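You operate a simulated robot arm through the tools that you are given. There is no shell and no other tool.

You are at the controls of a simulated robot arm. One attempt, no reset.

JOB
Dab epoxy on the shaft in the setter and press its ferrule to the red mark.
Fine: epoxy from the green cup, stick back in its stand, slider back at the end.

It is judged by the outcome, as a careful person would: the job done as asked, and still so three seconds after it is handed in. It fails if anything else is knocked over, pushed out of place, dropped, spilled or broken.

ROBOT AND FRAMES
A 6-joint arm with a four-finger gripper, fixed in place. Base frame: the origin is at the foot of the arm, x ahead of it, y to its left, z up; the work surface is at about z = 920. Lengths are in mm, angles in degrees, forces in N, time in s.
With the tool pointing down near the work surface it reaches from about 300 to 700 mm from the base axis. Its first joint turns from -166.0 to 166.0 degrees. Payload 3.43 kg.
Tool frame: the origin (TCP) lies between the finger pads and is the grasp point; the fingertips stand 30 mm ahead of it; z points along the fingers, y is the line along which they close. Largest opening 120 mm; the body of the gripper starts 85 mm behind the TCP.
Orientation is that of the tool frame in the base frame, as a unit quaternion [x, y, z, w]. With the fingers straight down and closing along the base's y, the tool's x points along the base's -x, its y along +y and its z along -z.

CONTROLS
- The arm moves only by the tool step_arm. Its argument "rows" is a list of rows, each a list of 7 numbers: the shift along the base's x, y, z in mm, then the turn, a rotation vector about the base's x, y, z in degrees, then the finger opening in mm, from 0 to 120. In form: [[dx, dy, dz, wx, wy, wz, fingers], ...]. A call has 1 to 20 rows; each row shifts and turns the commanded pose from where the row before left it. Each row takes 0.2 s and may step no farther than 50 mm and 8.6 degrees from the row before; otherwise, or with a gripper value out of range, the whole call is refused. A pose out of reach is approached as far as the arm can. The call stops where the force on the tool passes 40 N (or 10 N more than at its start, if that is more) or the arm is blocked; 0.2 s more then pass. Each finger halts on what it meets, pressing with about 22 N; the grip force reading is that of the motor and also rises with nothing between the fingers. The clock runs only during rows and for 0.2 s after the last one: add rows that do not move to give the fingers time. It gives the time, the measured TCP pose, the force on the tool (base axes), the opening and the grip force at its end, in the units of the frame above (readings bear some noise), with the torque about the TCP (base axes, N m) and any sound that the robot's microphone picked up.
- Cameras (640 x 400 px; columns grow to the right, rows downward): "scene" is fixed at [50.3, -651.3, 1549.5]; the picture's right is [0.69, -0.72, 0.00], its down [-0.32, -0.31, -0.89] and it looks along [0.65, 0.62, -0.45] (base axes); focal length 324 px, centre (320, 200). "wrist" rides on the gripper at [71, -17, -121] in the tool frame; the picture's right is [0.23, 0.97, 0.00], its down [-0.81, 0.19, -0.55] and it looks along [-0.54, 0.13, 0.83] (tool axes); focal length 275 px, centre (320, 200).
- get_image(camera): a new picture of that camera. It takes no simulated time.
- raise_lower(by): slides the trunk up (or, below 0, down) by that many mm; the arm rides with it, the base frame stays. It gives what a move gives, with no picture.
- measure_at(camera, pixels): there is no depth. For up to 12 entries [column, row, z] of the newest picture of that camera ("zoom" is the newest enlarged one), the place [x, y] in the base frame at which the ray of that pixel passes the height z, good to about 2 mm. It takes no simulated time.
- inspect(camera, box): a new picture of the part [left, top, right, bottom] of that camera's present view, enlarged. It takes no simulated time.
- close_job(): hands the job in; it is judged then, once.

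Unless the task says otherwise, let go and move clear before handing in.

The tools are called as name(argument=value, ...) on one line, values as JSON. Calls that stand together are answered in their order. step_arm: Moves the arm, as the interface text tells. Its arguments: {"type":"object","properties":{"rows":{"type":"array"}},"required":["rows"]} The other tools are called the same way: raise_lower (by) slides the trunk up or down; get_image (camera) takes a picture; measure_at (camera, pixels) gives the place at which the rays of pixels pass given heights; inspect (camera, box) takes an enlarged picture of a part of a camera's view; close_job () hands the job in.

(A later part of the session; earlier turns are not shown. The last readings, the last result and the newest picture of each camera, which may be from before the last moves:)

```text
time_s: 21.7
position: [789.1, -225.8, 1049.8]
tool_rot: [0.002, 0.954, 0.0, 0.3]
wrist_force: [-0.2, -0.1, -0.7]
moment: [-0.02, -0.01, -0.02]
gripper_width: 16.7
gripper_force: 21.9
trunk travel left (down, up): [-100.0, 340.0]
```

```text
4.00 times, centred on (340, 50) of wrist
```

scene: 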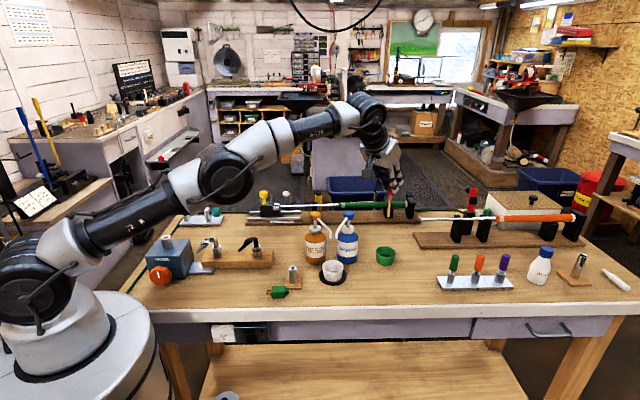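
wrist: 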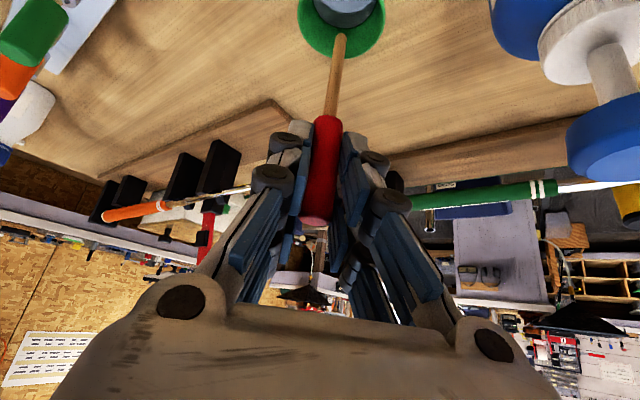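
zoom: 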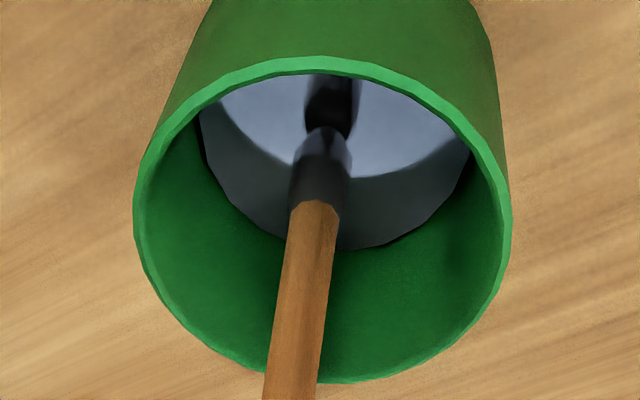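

The tip is coated dark with epoxy for roughly the last 15 mm, with no abnormal force. I'll lift slowly straight up out of the cup, pause, and verify the coat stays.

step_arm(rows=[[0, 0, -1.5, 0, 0, 0, 0], [0, 0, 0, 0, 0, 0, 0], [0, 0, 6, 0, 0, 0, 0], [0, 0, 8, 0, 0, 0, 0], [0, 0, 10, 0, 0, 0, 0], [0, 0, 10, 0, 0, 0, 0], [0, 0, 10, 0, 0, 0, 0], [0, 0, 0, 0, 0, 0, 0], [0, 0, 0, 0, 0, 0, 0], [0, 0, 0, 0, 0, 0, 0], [0, 0, 0, 0, 0, 0, 0], [0, 0, 0, 0, 0, 0, 0]])

inspect(camera="scene", box=[355, 220, 415, 280])

get_image(camera="wrist")

```text
time_s: 24.3
position: [789.4, -226.6, 1087.8]
tool_rot: [0.002, 0.954, -0.001, 0.3]
wrist_force: [-0.4, 0.7, 1.1]
moment: [0.02, 0.02, 0.03]
gripper_width: 16.7
gripper_force: 21.8
trunk travel left (down, up): [-100.0, 340.0]
```

```text
6.67 times, centred on (385, 250) of scene
```

zoom: 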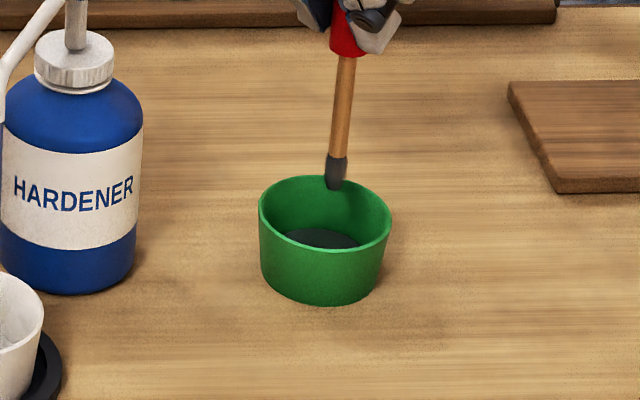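

```text
taken
```

wrist: 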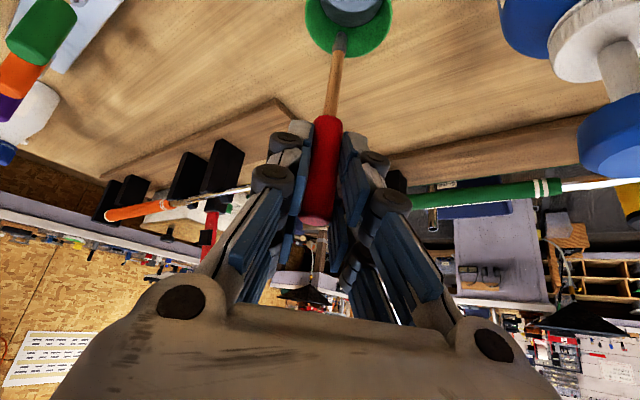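

The tip now carries a visible dark epoxy blob and the cup is undisturbed. I'll lift higher, then swing across in +y, clear of the Hardener bottle, to above the shaft point about 30 mm from its tip (754.6,190).

step_arm(rows=[[-2, 0, 20, 0, 0, 0, 0], [-2, 0, 20, 0, 0, 0, 0], [-2, 0, 20, 0, 0, 0, 0], [-2, 0, 20, 0, 0, 0, 0], [0, 41.7, 0, 0, 0, 0, 0], [0, 41.7, 0, 0, 0, 0, 0], [0, 41.7, 0, 0, 0, 0, 0], [0, 41.7, 0, 0, 0, 0, 0], [0, 41.7, 0, 0, 0, 0, 0], [-5.4, 41.7, 0, 0, 0, 0, 0], [-5.4, 41.7, 0, 0, 0, 0, 0], [-5.4, 41.7, 0, 0, 0, 0, 0], [-5.4, 41.7, 0, 0, 0, 0, 0], [-5.4, 41.5, 0, 0, 0, 0, 0], [0, 0, 0, 0, 0, 0, 0], [0, 0, 0, 0, 0, 0, 0]])

get_image(camera="wrist")

get_image(camera="scene")

```text
time_s: 27.7
position: [753.6, 189.8, 1166.9]
tool_rot: [0.002, 0.954, 0.0, 0.301]
wrist_force: [0.0, 0.5, -0.2]
moment: [0.0, -0.01, 0.0]
gripper_width: 16.5
gripper_force: 22.0
trunk travel left (down, up): [-100.0, 340.0]
```

```text
taken
```

wrist: 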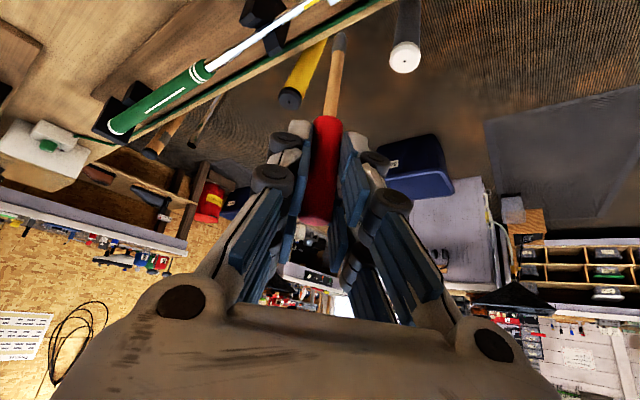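

```text
taken
```

scene: 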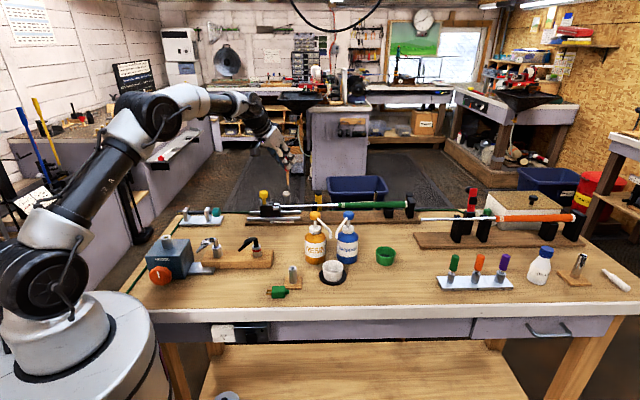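

I'll check the tip over the shaft in a scene zoom, and locate the two posts behind the bench as possible obstacles (wrist (405,55) and (290,97)).

inspect(camera="scene", box=[250, 150, 340, 225])

measure_at(camera="scene", pixels=[[286.2, 192.7, 1000], [286.2, 192.7, 950], [286.2, 192.7, 900], [318.5, 191, 1000], [318.5, 191, 950], [318.5, 191, 900]])

measure_at(camera="wrist", pixels=[[405, 57, 1000], [405, 57, 950], [405, 57, 900], [290, 98, 1000], [290, 98, 950], [290, 98, 900], [339, 37, 1049]])

```text
5.33 times, centred on (295, 188) of scene
```

zoom: 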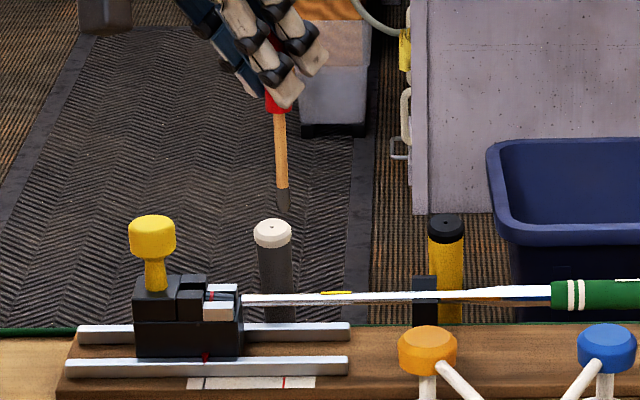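

```text
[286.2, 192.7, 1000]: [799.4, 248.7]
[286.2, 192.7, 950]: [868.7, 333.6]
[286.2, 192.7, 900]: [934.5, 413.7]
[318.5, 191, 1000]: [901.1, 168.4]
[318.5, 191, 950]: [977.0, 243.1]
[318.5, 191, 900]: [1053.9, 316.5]
```

```text
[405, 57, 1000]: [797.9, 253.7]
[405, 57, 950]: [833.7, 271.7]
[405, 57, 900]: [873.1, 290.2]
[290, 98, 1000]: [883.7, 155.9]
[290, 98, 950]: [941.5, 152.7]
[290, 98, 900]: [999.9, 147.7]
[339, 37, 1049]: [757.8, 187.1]
```

The posts' caps top out at about z 1000, roughly 75 mm from the dab point, so they won't interfere. I'll descend to tip z about 996 and inspect alignment with the shaft.

step_arm(rows=[[0, 0, -15, 0, 0, 0, 0], [0, 0, -15, 0, 0, 0, 0], [0, 0, -13, 0, 0, 0, 0], [0, 0, -10, 0, 0, 0, 0], [0, 0, 0, 0, 0, 0, 0], [0, 0, 0, 0, 0, 0, 0]])

inspect(camera="scene", box=[265, 180, 315, 220])

inspect(camera="wrist", box=[260, 0, 420, 100])

```text
time_s: 29.1
position: [754.1, 188.7, 1114.4]
tool_rot: [0.002, 0.954, -0.001, 0.301]
wrist_force: [0.4, -0.4, 0.2]
moment: [0.02, 0.01, 0.03]
gripper_width: 16.9
gripper_force: 22.0
trunk travel left (down, up): [-100.0, 340.0]
```

```text
10.00 times, centred on (290, 200) of scene
```

zoom: 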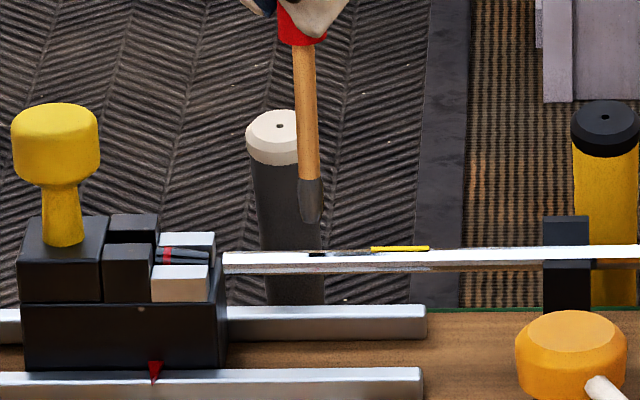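

```text
4.00 times, centred on (340, 50) of wrist
```

zoom: 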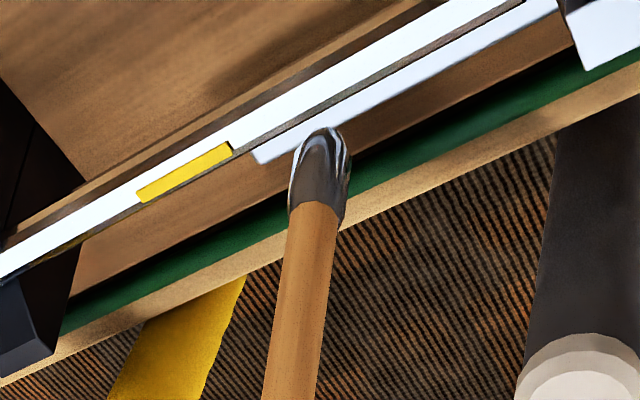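

The blob is just above the shaft with its reflection at scene-zoom (317,253). I'll measure tip and shaft under it from both cameras to check lateral alignment.

measure_at(camera="wrist", pixels=[[340, 35, 997], [340, 25.3, 980], [340, 25.3, 984], [300, 45.5, 980], [380, 5, 980]])

measure_at(camera="scene", pixels=[[289, 201.8, 997], [289, 205.8, 980], [289, 205.6, 984], [281, 206, 980], [320, 205.2, 980]])

```text
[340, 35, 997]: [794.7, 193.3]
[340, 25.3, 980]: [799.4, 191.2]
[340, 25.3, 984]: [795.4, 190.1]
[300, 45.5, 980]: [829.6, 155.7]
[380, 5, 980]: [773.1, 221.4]
```

```text
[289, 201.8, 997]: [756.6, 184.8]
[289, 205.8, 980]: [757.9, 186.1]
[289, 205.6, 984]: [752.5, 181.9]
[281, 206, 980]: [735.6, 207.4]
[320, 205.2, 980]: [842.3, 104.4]
```

The wrist "newest picture" was the older, higher pose, so those wrist values are stale. I'll measure again on the latest zoom instead.

measure_at(camera="zoom", pixels=[[320, 140, 997], [320, 101, 980], [320, 101, 984], [160, 181, 980], [480, 20, 980], [145, 190, 984], [230, 150, 984]])

```text
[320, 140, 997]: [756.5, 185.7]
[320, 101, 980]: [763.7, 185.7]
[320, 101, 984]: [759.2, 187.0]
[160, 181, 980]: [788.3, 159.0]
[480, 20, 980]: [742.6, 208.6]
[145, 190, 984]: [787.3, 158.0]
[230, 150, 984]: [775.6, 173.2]
```

Using the fresh zoom, the tip is at about (756.5,185.5,997), and the shaft centre line passes about 3 mm farther out (toward +x+y). I'll shift (+2,+2.2) and lower to just above the shaft.

step_arm(rows=[[2, 2.2, 0, 0, 0, 0, 0], [0, 0, -5, 0, 0, 0, 0], [0, 0, -4, 0, 0, 0, 0], [0, 0, 0, 0, 0, 0, 0], [0, 0, 0, 0, 0, 0, 0]])

inspect(camera="scene", box=[265, 180, 315, 220])

inspect(camera="wrist", box=[260, 0, 420, 100])

```text
time_s: 30.3
position: [756.9, 192.2, 1107.1]
tool_rot: [0.002, 0.954, -0.001, 0.3]
wrist_force: [-0.2, 0.4, 0.3]
moment: [-0.03, 0.0, 0.05]
gripper_width: 16.5
gripper_force: 21.8
trunk travel left (down, up): [-100.0, 340.0]
```

```text
10.00 times, centred on (290, 200) of scene
```

zoom: 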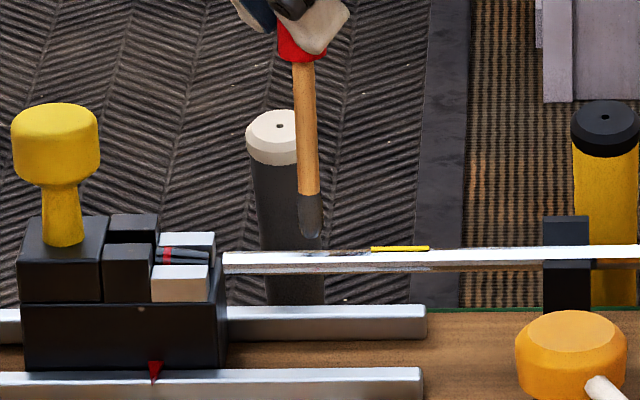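

```text
4.00 times, centred on (340, 50) of wrist
```

zoom: 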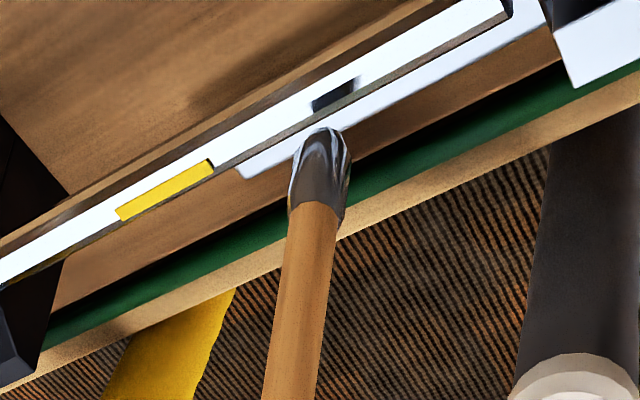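

The reflection of the blob sits on the shaft just beyond the tip (wrist-zoom (335,95)); lowering will bring them together. I'll lower in small steps and watch the force.

step_arm(rows=[[0, 0, -2, 0, 0, 0, 0], [0, 0, -2, 0, 0, 0, 0], [0, 0, -1, 0, 0, 0, 0], [0, 0, 0, 0, 0, 0, 0]])

inspect(camera="scene", box=[265, 180, 315, 220])

inspect(camera="wrist", box=[260, 0, 420, 100])

```text
time_s: 31.3
position: [756.1, 192.8, 1101.5]
tool_rot: [0.0, 0.954, 0.0, 0.301]
wrist_force: [-0.2, 0.4, -0.5]
moment: [0.0, -0.03, 0.01]
gripper_width: 16.4
gripper_force: 22.0
trunk travel left (down, up): [-100.0, 340.0]
```

```text
10.00 times, centred on (290, 200) of scene
```

zoom: 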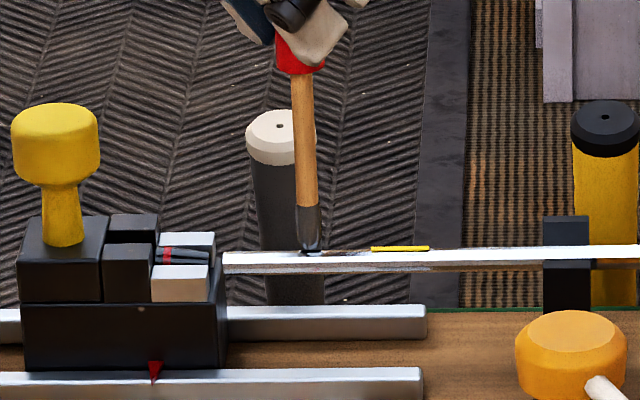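

```text
4.00 times, centred on (340, 50) of wrist
```

zoom: 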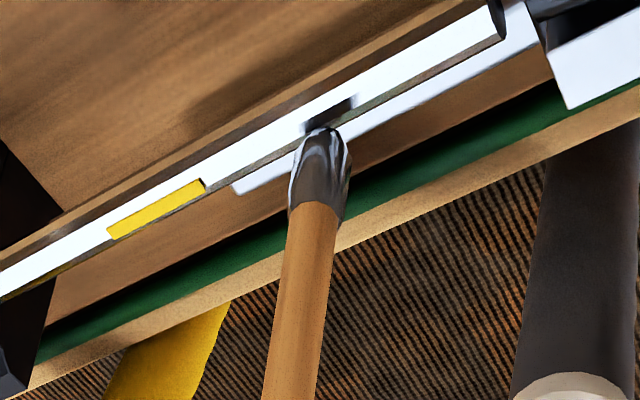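

Both views now show the blob's end right at the shaft's top surface. I'll press down by 1 mm steps until there's slight contact.

step_arm(rows=[[0, 0, -1, 0, 0, 0, 0], [0, 0, 0, 0, 0, 0, 0]])

inspect(camera="scene", box=[270, 190, 310, 220])

inspect(camera="wrist", box=[290, 0, 390, 62])

```text
time_s: 31.9
position: [756.3, 193.2, 1101.4]
tool_rot: [0.001, 0.954, -0.001, 0.3]
wrist_force: [0.8, 0.2, -0.3]
moment: [0.0, -0.05, -0.01]
gripper_width: 16.5
gripper_force: 21.6
trunk travel left (down, up): [-100.0, 340.0]
```

```text
13.33 times, centred on (290, 205) of scene
```

zoom: 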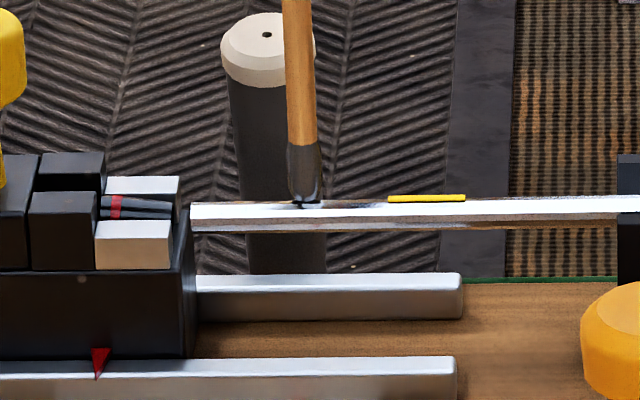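

```text
6.40 times, centred on (340, 31) of wrist
```

zoom: 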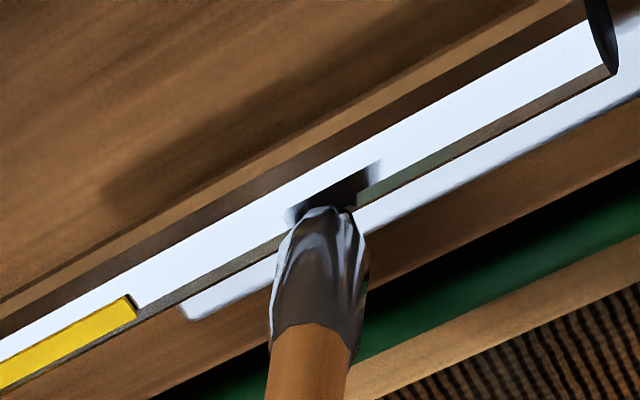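

step_arm(rows=[[0, 0, -1, 0, 0, 0, 0], [0, 0, 0, 0, 0, 0, 0], [0, 0, 0, 0, 0, 0, 0]])

inspect(camera="scene", box=[270, 190, 310, 220])

inspect(camera="wrist", box=[290, 0, 390, 62])

```text
time_s: 32.7
position: [756.4, 192.5, 1099.7]
tool_rot: [0.001, 0.954, 0.0, 0.3]
wrist_force: [0.2, -0.1, 1.5]
moment: [0.02, 0.01, 0.03]
gripper_width: 16.5
gripper_force: 21.8
trunk travel left (down, up): [-100.0, 340.0]
```

```text
13.33 times, centred on (290, 205) of scene
```

zoom: 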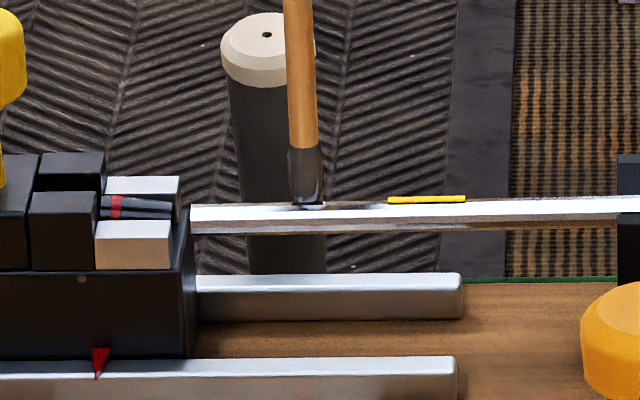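

```text
6.40 times, centred on (340, 31) of wrist
```

zoom: 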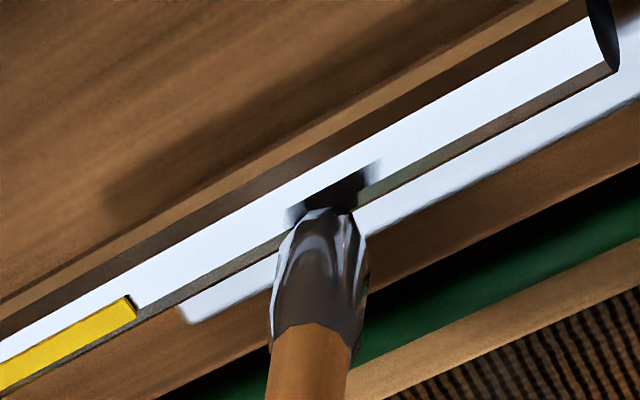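

Force z rose to +1.5 N and the shaft tip dipped a hair, so the tip is in contact. I'll make a short gentle stroke of ±5 mm along the shaft to leave a dab, then lift and check.

step_arm(rows=[[1.8, -1.75, 0, 0, 0, 0, 0], [1.8, -1.75, 0, 0, 0, 0, 0], [-1.8, 1.75, 0, 0, 0, 0, 0], [-1.8, 1.75, 0, 0, 0, 0, 0], [-1.8, 1.75, 0, 0, 0, 0, 0], [-1.8, 1.75, 0, 0, 0, 0, 0], [1.8, -1.75, 0, 0, 0, 0, 0], [1.8, -1.75, 0, 0, 0, 0, 0], [0, 0, 0, 0, 0, 0, 0], [0, 0, 0, 0, 0, 0, 0]])

inspect(camera="scene", box=[270, 190, 310, 220])

inspect(camera="wrist", box=[290, 0, 390, 62])

```text
time_s: 34.9
position: [756.4, 192.1, 1101.0]
tool_rot: [0.002, 0.954, -0.001, 0.299]
wrist_force: [0.0, 0.5, 0.0]
moment: [-0.01, 0.01, 0.0]
gripper_width: 16.9
gripper_force: 22.1
trunk travel left (down, up): [-100.0, 340.0]
```

```text
13.33 times, centred on (290, 205) of scene
```

zoom: 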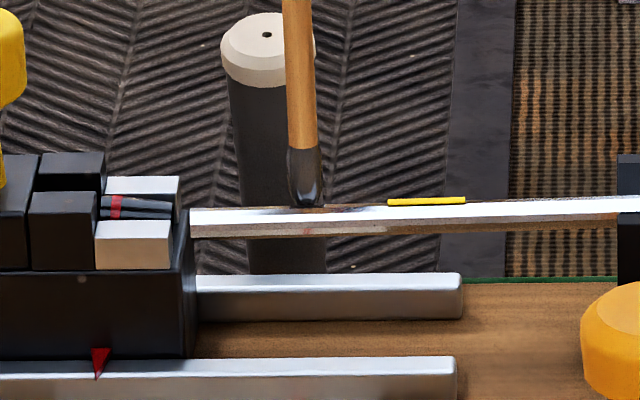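

```text
6.40 times, centred on (340, 31) of wrist
```

zoom: 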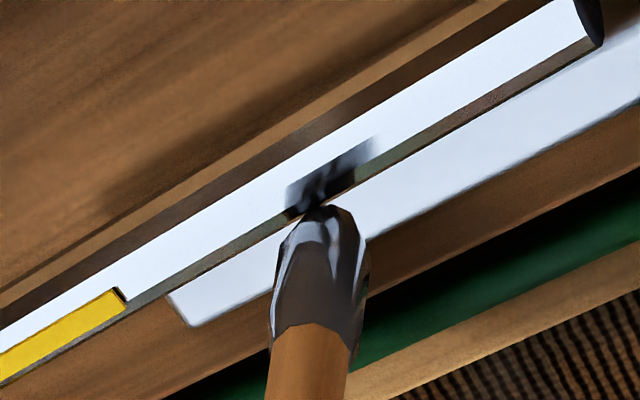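

The shaft end looks shifted by roughly 1–2 mm (scene-zoom end rows 210–238 vs 204–232 before), so I'll lift the stick straight up and check the shaft and the dab.

step_arm(rows=[[0, 0, 4, 0, 0, 0, 0], [0, 0, 8, 0, 0, 0, 0], [0, 0, 12, 0, 0, 0, 0], [0, 0, 0, 0, 0, 0, 0], [0, 0, 0, 0, 0, 0, 0]])

inspect(camera="scene", box=[270, 190, 310, 220])

inspect(camera="wrist", box=[260, 0, 420, 100])

inspect(camera="scene", box=[260, 180, 420, 230])

```text
time_s: 36.1
position: [755.2, 194.1, 1122.9]
tool_rot: [0.001, 0.954, 0.0, 0.301]
wrist_force: [-1.1, -0.5, 0.4]
moment: [0.04, -0.01, -0.01]
gripper_width: 16.6
gripper_force: 22.0
trunk travel left (down, up): [-100.0, 340.0]
```

```text
13.33 times, centred on (290, 205) of scene
```

zoom: 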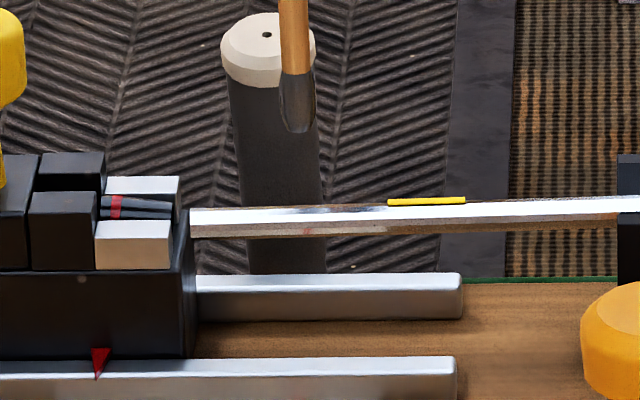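

```text
4.00 times, centred on (340, 50) of wrist
```

zoom: 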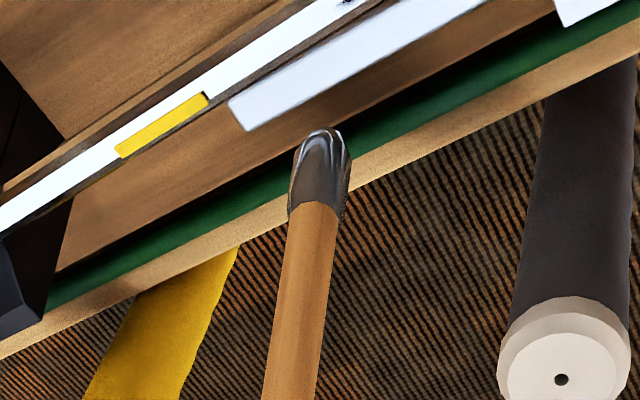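

```text
4.00 times, centred on (340, 205) of scene
```

zoom: 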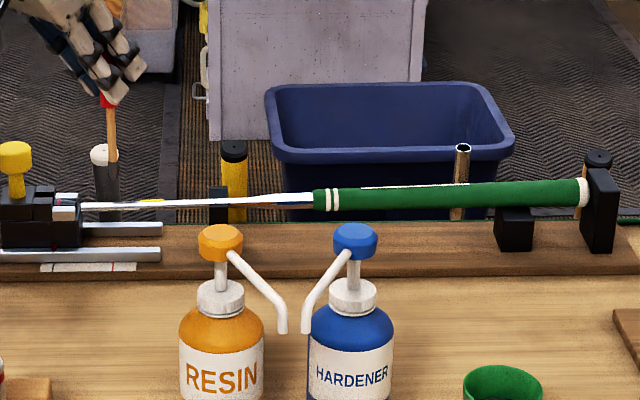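

The shaft's tip end remains about 0.45 px lower in the scene view while its support end looks unchanged. I'll compare against the original framing to see how it moved, and look for the dab.

inspect(camera="scene", box=[260, 180, 420, 300])

inspect(camera="scene", box=[245, 185, 305, 225])

inspect(camera="scene", box=[310, 185, 420, 225])

```text
3.33 times, centred on (340, 240) of scene
```

zoom: 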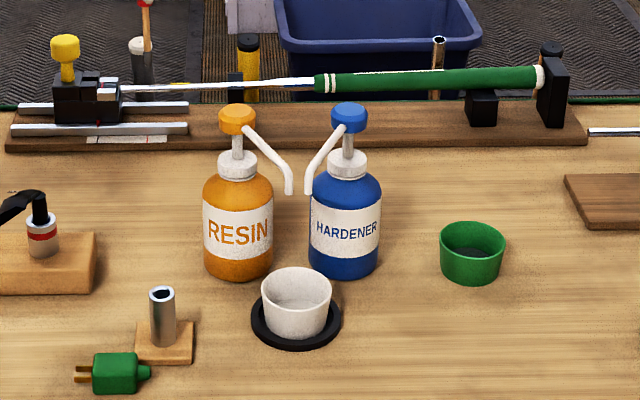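

```text
10.00 times, centred on (275, 205) of scene
```

zoom: 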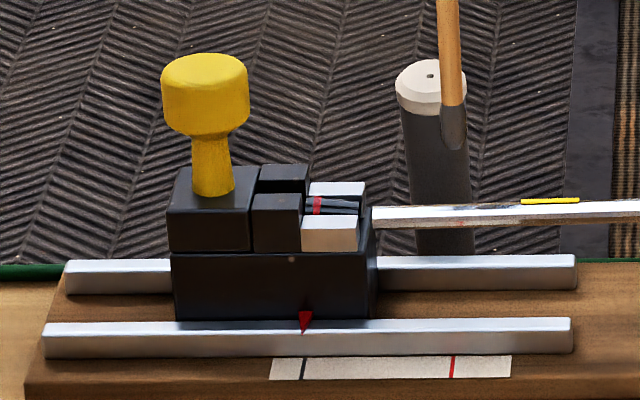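

```text
5.82 times, centred on (365, 205) of scene
```

zoom: 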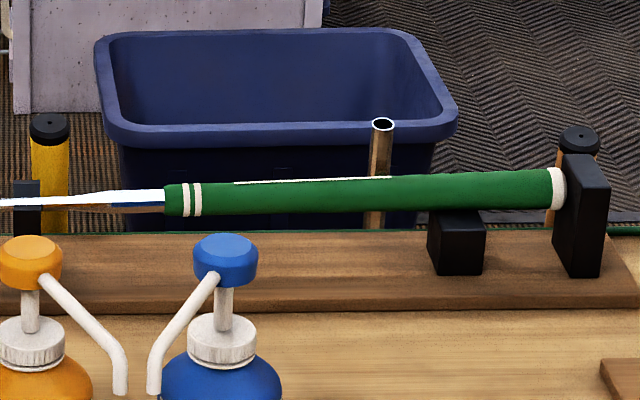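

Compared with the start, the tip end has dropped about 1.5 mm and the grip end has risen roughly 4 mm, so the shaft has rocked on its front rest. I'll hold still briefly and see whether it's settling back.

step_arm(rows=[[0, 0, 5, 0, 0, 0, 0], [0, 0, 5, 0, 0, 0, 0], [0, 0, 0, 0, 0, 0, 0], [0, 0, 0, 0, 0, 0, 0], [0, 0, 0, 0, 0, 0, 0]])

inspect(camera="scene", box=[310, 185, 420, 225])

inspect(camera="scene", box=[245, 185, 305, 225])

get_image(camera="wrist")

```text
time_s: 37.3
position: [755.3, 193.3, 1132.9]
tool_rot: [0.002, 0.954, -0.001, 0.3]
wrist_force: [-0.7, -0.6, -0.2]
moment: [0.0, 0.02, -0.01]
gripper_width: 16.7
gripper_force: 21.8
trunk travel left (down, up): [-100.0, 340.0]
```

```text
5.82 times, centred on (365, 205) of scene
```

zoom: 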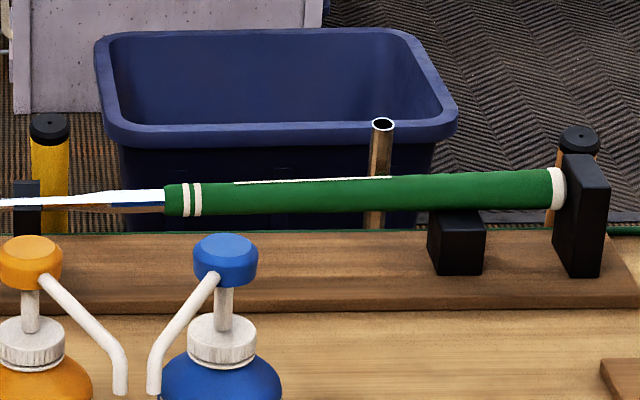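

```text
10.00 times, centred on (275, 205) of scene
```

zoom: 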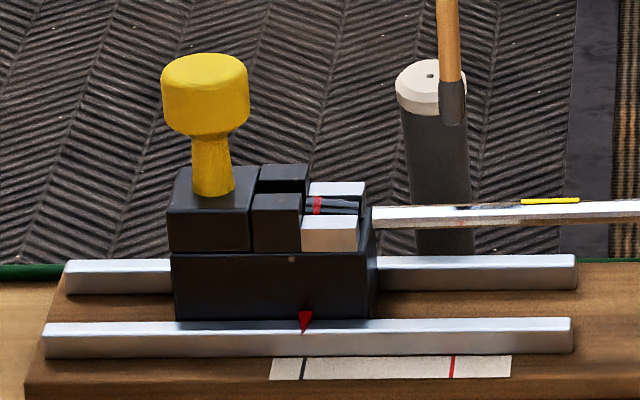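

```text
taken
```

wrist: 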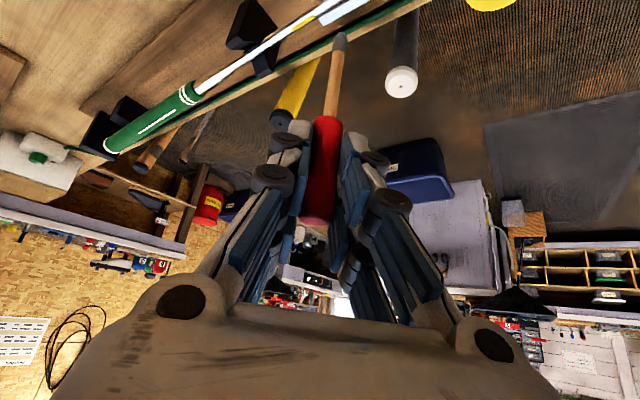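

The shaft is static in its slightly shifted pose. I'll look at the rests in the wrist view and measure the shaft's tip and line again.

inspect(camera="wrist", box=[80, 60, 240, 170])

inspect(camera="wrist", box=[200, 0, 400, 110])

measure_at(camera="scene", pixels=[[280.2, 206.5, 980], [280.2, 206.5, 978], [298, 205.2, 980]])

```text
3.64 times, centred on (160, 115) of wrist
```

zoom: 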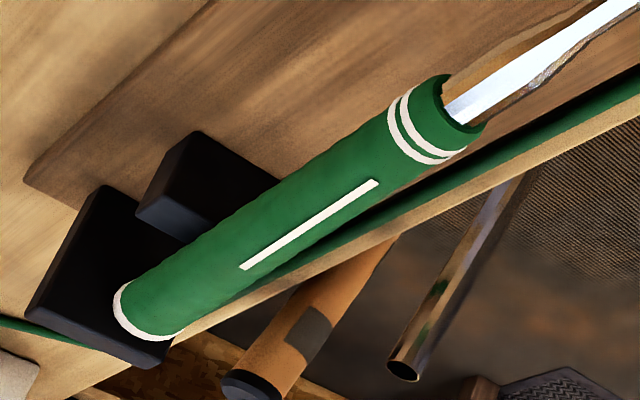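

```text
3.20 times, centred on (300, 55) of wrist
```

zoom: 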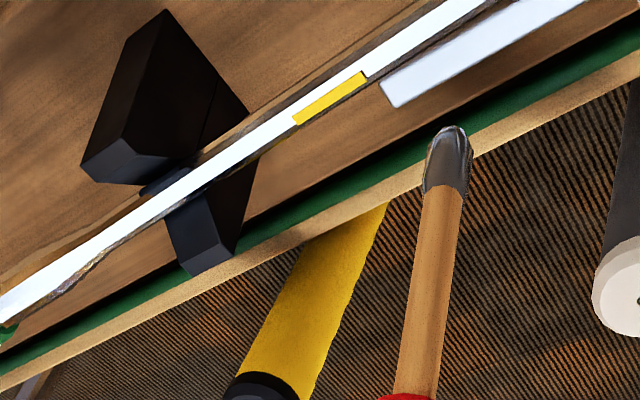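

```text
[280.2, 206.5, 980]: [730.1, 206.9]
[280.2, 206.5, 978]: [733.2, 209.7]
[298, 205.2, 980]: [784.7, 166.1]
```

Comparing views, the shaft yawed a little about its front rest: tip about 2–3 mm toward the robot, grip end a few mm away. I'll raise the stick and back it off so I can see the shaft clearly, check the dab, and judge how to re-align it with the ferrule.

step_arm(rows=[[0, 0, 20, 0, 0, 0, 0], [-15, -15, 20, 0, 0, 0, 0], [-25, -25, 0, 0, 0, 0, 0], [-25, -25, 0, 0, 0, 0, 0], [0, 0, 0, 0, 0, 0, 0], [0, 0, 0, 0, 0, 0, 0]])

inspect(camera="scene", box=[272, 192, 312, 217])

get_image(camera="wrist")

inspect(camera="wrist", box=[300, 0, 480, 120])

```text
time_s: 38.7
position: [690.5, 128.2, 1169.9]
tool_rot: [0.002, 0.954, -0.001, 0.301]
wrist_force: [-0.2, 0.4, -1.0]
moment: [0.01, 0.04, 0.01]
gripper_width: 16.4
gripper_force: 22.2
trunk travel left (down, up): [-100.0, 340.0]
```

```text
16.00 times, centred on (292, 204) of scene
```

zoom: 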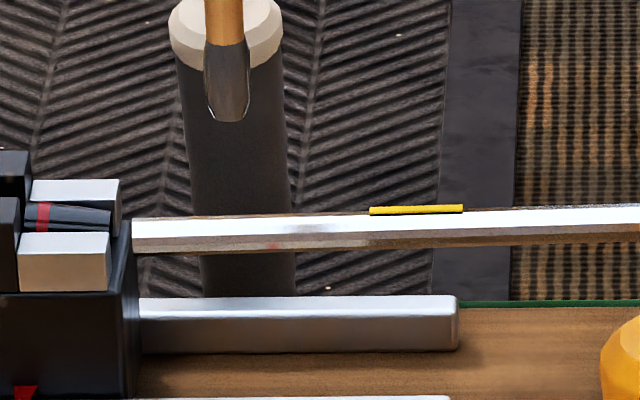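

```text
taken
```

wrist: 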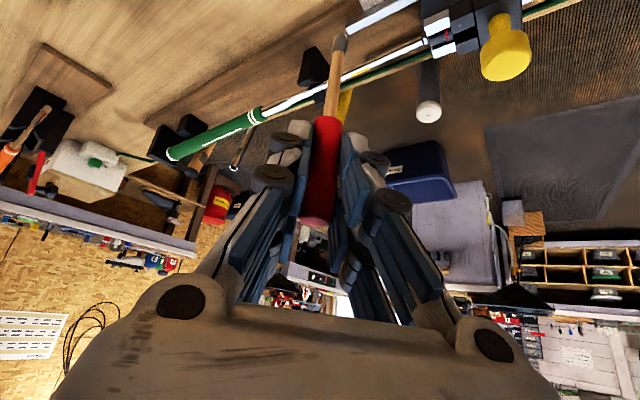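

```text
3.33 times, centred on (390, 60) of wrist
```

zoom: 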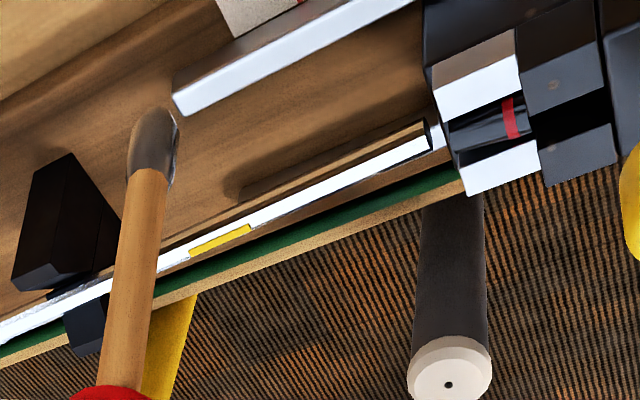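

No epoxy patch is visible on the shaft yet, and the shaft line now passes about 3 mm robot-side of the ferrule axis. I'll measure both in this zoom so a touch from the robot side can both dab and nudge it back.

measure_at(camera="zoom", pixels=[[428, 138, 980], [320, 187, 980], [220, 231, 980], [100, 290, 980], [20, 327, 980], [447, 147, 980], [510, 119, 980], [487, 130, 980]])

inspect(camera="wrist", box=[380, 0, 480, 70])

```text
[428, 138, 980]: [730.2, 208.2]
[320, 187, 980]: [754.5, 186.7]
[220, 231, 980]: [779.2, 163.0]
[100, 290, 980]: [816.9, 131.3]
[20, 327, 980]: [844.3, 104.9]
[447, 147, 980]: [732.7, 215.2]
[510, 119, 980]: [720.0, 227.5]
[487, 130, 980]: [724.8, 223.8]
```

```text
5.71 times, centred on (430, 35) of wrist
```

zoom: 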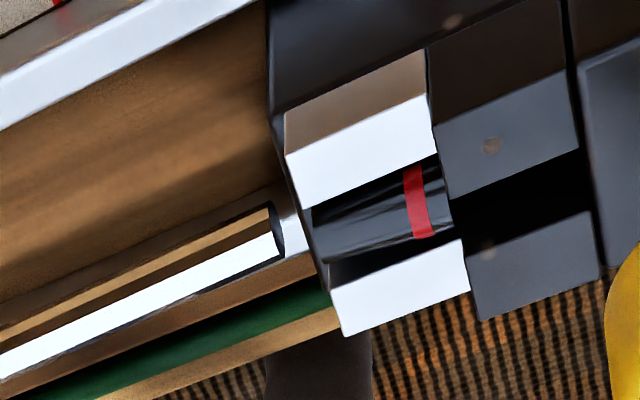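

The shaft tip is now about 4–5 mm robot-side of the ferrule axis (n about 657 vs 664). I'll bring the stick to about 20 mm robot-side of the shaft, 35 mm from its end, lowering to tip z about 985, then check before going lower.

step_arm(rows=[[24.5, 21, 0, 0, 0, 0, 0], [24.5, 21, 0, 0, 0, 0, 0], [0, 0, -25, 0, 0, 0, 0], [0, 0, -25, 0, 0, 0, 0], [0, 0, -18, 0, 0, 0, 0], [0, 0, 0, 0, 0, 0, 0], [0, 0, 0, 0, 0, 0, 0]])

inspect(camera="scene", box=[265, 190, 315, 225])

inspect(camera="wrist", box=[260, 0, 460, 120])

```text
time_s: 40.3
position: [740.6, 167.7, 1105.9]
tool_rot: [0.002, 0.954, 0.0, 0.301]
wrist_force: [0.6, 0.9, -0.3]
moment: [-0.01, -0.03, 0.0]
gripper_width: 16.6
gripper_force: 21.9
trunk travel left (down, up): [-100.0, 340.0]
```

```text
11.43 times, centred on (290, 208) of scene
```

zoom: 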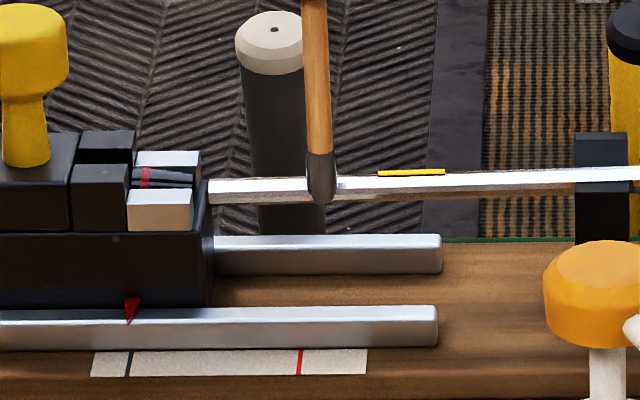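

```text
3.20 times, centred on (360, 60) of wrist
```

zoom: 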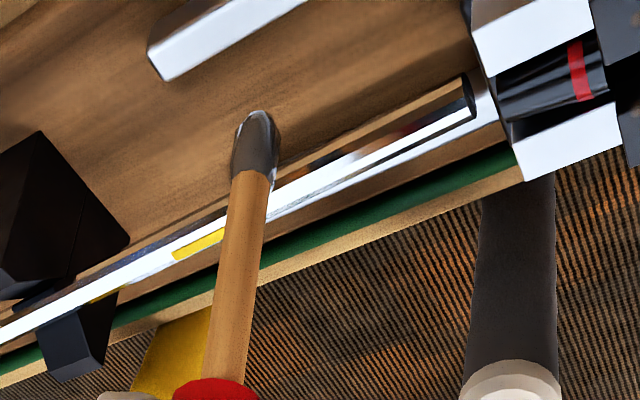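

The stick tip is clearly robot-side of the shaft, about 30 mm from the shaft end. I'll lower it to tip z about 974 so the coated end sits level with the shaft.

step_arm(rows=[[0, 0, -7, 0, 0, 0, 0], [0, 0, -6, 0, 0, 0, 0], [0, 0, 0, 0, 0, 0, 0], [0, 0, 0, 0, 0, 0, 0]])

inspect(camera="scene", box=[265, 190, 315, 225])

inspect(camera="wrist", box=[260, 0, 460, 120])

```text
time_s: 41.3
position: [739.8, 168.9, 1091.6]
tool_rot: [0.001, 0.954, -0.001, 0.3]
wrist_force: [0.2, -0.6, -0.7]
moment: [0.03, 0.0, 0.03]
gripper_width: 16.8
gripper_force: 22.1
trunk travel left (down, up): [-100.0, 340.0]
```

```text
11.43 times, centred on (290, 208) of scene
```

zoom: 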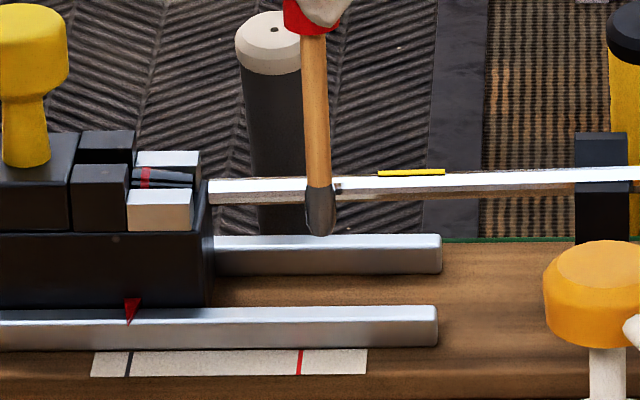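

```text
3.20 times, centred on (360, 60) of wrist
```

zoom: 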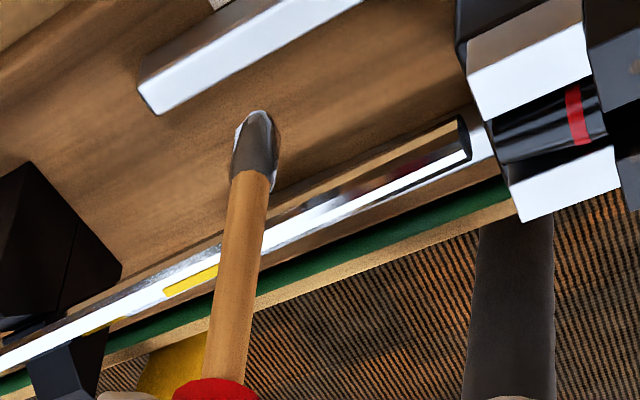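

measure_at(camera="zoom", pixels=[[257, 120, 974], [462, 143, 980], [320, 212, 980], [200, 271, 980], [500, 130, 980], [590, 96, 980]])

measure_at(camera="scene", pixels=[[290.1, 210.3, 974]])

```text
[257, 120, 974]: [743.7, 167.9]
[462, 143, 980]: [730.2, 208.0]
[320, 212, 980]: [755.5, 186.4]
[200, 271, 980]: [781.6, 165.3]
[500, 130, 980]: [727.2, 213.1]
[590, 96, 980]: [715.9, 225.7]
```

```text
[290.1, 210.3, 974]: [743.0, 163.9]
```

The tip is at about (743.5,166.5,974), 38 mm from the shaft end and about 13 mm from contact. I'll move 10 mm toward the shaft, then approach in 1–2 mm steps; the needed re-alignment at the shaft end is about +4 mm.

step_arm(rows=[[3.5, 3.6, 0, 0, 0, 0, 0], [3.5, 3.6, 0, 0, 0, 0, 0], [1.4, 1.4, 0, 0, 0, 0, 0], [0, 0, 0, 0, 0, 0, 0], [0, 0, 0, 0, 0, 0, 0]])

inspect(camera="scene", box=[265, 190, 315, 225])

inspect(camera="wrist", box=[300, 0, 460, 100])

```text
time_s: 42.5
position: [748.5, 177.2, 1094.7]
tool_rot: [0.001, 0.954, -0.001, 0.3]
wrist_force: [0.3, 0.3, 0.1]
moment: [-0.01, 0.04, 0.03]
gripper_width: 16.5
gripper_force: 22.3
trunk travel left (down, up): [-100.0, 340.0]
```

```text
11.43 times, centred on (290, 208) of scene
```

zoom: 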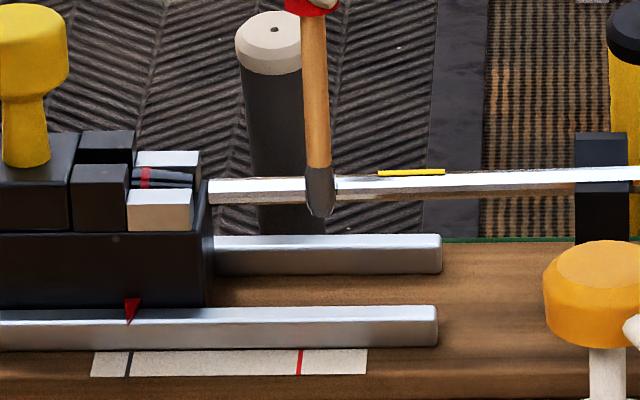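

```text
4.00 times, centred on (380, 50) of wrist
```

zoom: 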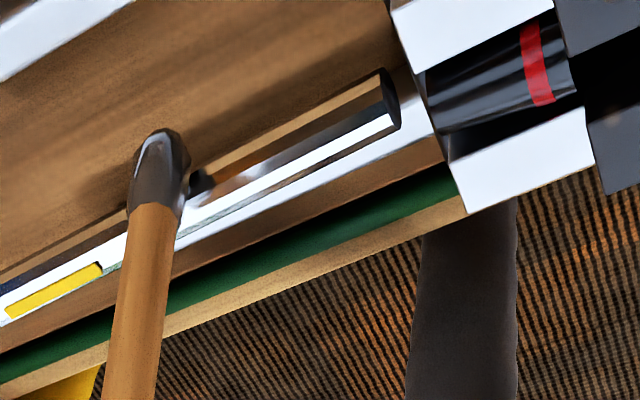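

Still short of contact, with a visible gap to the shaft in the wrist view. I'll continue in small steps toward the shaft.

step_arm(rows=[[0.7, 0.72, -0.5, 0, 0, 0, 0], [0.7, 0.72, -0.5, 0, 0, 0, 0], [0.7, 0.72, 0, 0, 0, 0, 0], [0, 0, 0, 0, 0, 0, 0]])

inspect(camera="scene", box=[265, 190, 315, 225])

inspect(camera="wrist", box=[300, 0, 460, 100])

```text
time_s: 43.5
position: [749.4, 180.2, 1092.0]
tool_rot: [0.002, 0.954, -0.001, 0.3]
wrist_force: [-0.3, 1.1, -0.5]
moment: [0.01, -0.06, 0.05]
gripper_width: 16.9
gripper_force: 21.8
trunk travel left (down, up): [-100.0, 340.0]
```

```text
11.43 times, centred on (290, 208) of scene
```

zoom: 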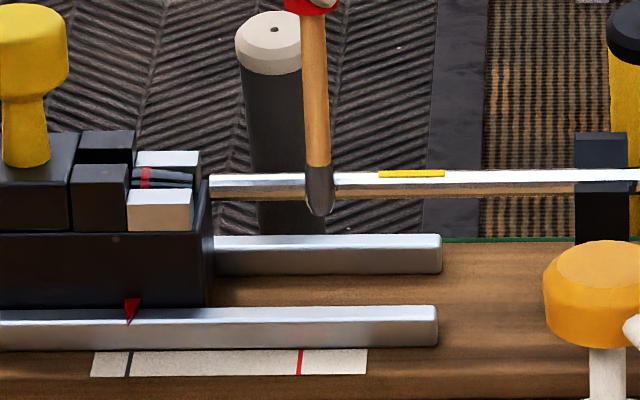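

```text
4.00 times, centred on (380, 50) of wrist
```

zoom: 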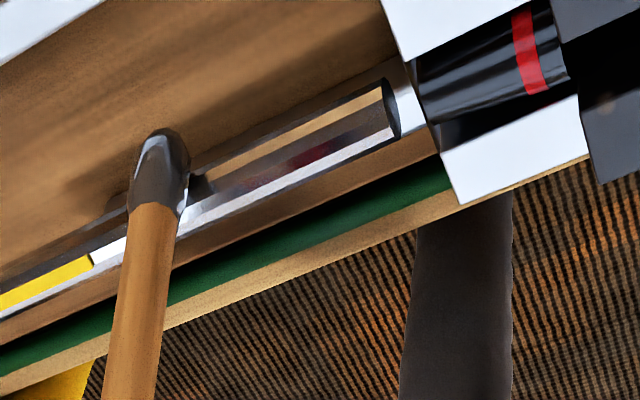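

The shaft end moved back toward alignment (wrist zoom: shaft axis extrapolates to about 93 vs ferrule centre about 98 at column 425, roughly 1 mm left). I'll push 1 mm more and check.

step_arm(rows=[[0.5, 0.5, 0, 0, 0, 0, 0], [0, 0, 0, 0, 0, 0, 0], [0, 0, 0, 0, 0, 0, 0]])

inspect(camera="scene", box=[265, 190, 315, 225])

inspect(camera="wrist", box=[350, 0, 450, 60])

```text
time_s: 44.3
position: [749.8, 180.6, 1093.2]
tool_rot: [0.001, 0.954, -0.001, 0.3]
wrist_force: [-0.5, -0.7, 0.1]
moment: [-0.04, 0.02, 0.0]
gripper_width: 16.7
gripper_force: 22.2
trunk travel left (down, up): [-100.0, 340.0]
```

```text
11.43 times, centred on (290, 208) of scene
```

zoom: 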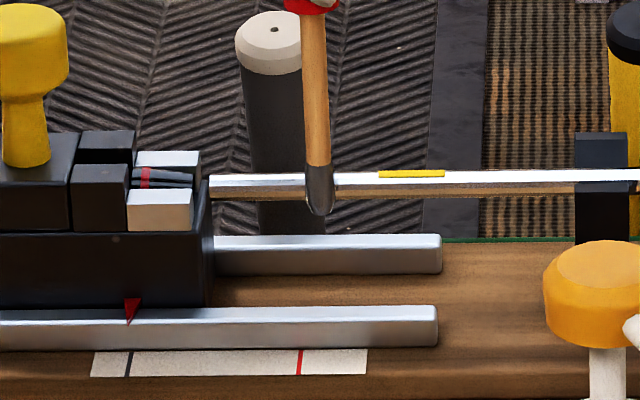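

```text
6.40 times, centred on (400, 30) of wrist
```

zoom: 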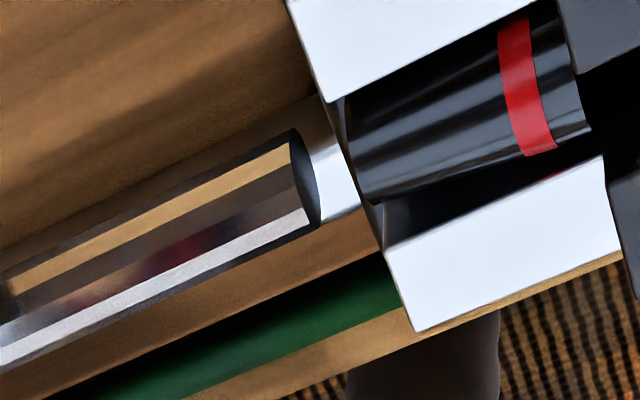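

The shaft end face centre (304,178) now extrapolates to within about 0.5 mm of the ferrule's front centre (355,151). I'll back the stick straight off by 12 mm and check that alignment holds and epoxy was left.

step_arm(rows=[[-0.7, -0.72, 0, 0, 0, 0, 0], [-1.4, -1.44, 0, 0, 0, 0, 0], [-3.1, -3.2, 0, 0, 0, 0, 0], [-3.1, -3.2, 0, 0, 0, 0, 0], [0, 0, 0, 0, 0, 0, 0], [0, 0, 0, 0, 0, 0, 0]])

inspect(camera="scene", box=[270, 195, 310, 220])

inspect(camera="wrist", box=[300, 0, 460, 100])

```text
time_s: 45.7
position: [743.9, 173.0, 1091.8]
tool_rot: [0.002, 0.954, 0.0, 0.301]
wrist_force: [0.3, -0.1, -0.2]
moment: [0.05, -0.03, 0.02]
gripper_width: 16.8
gripper_force: 21.6
trunk travel left (down, up): [-100.0, 340.0]
```

```text
16.00 times, centred on (290, 208) of scene
```

zoom: 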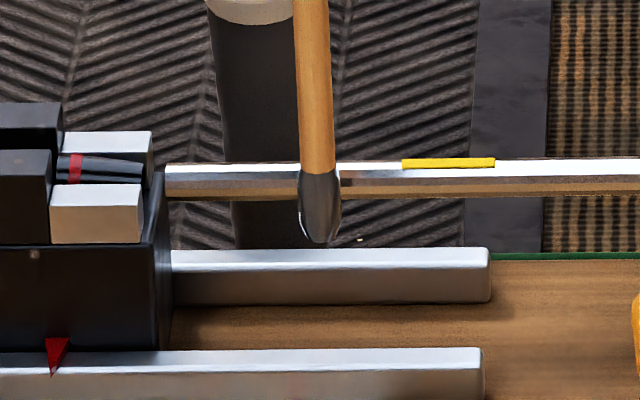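

```text
4.00 times, centred on (380, 50) of wrist
```

zoom: 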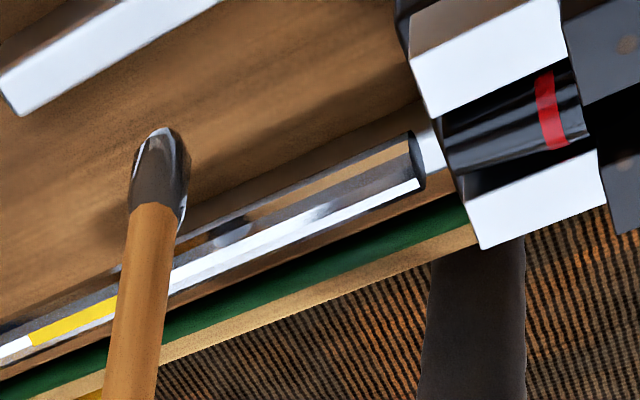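

I'll move the stick further back so its reflection is gone and see whether a dab exists on the shaft.

step_arm(rows=[[-10, -10, 0, 0, 0, 0, 0], [-15, -15, 10, 0, 0, 0, 0], [-15, -15, 20, 0, 0, 0, 0], [0, 0, 0, 0, 0, 0, 0], [0, 0, 0, 0, 0, 0, 0]])

inspect(camera="scene", box=[270, 195, 310, 220])

inspect(camera="wrist", box=[300, 0, 460, 100])

```text
time_s: 46.9
position: [701.3, 131.9, 1122.3]
tool_rot: [0.002, 0.954, -0.001, 0.3]
wrist_force: [0.8, -0.4, 0.3]
moment: [-0.02, 0.04, -0.03]
gripper_width: 16.4
gripper_force: 21.9
trunk travel left (down, up): [-100.0, 340.0]
```

```text
16.00 times, centred on (290, 208) of scene
```

zoom: 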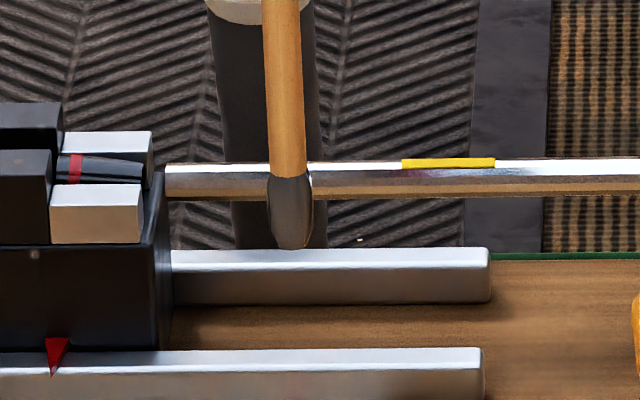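

```text
4.00 times, centred on (380, 50) of wrist
```

zoom: 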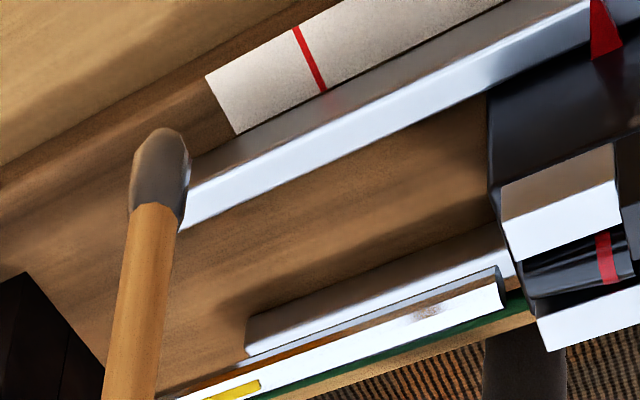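

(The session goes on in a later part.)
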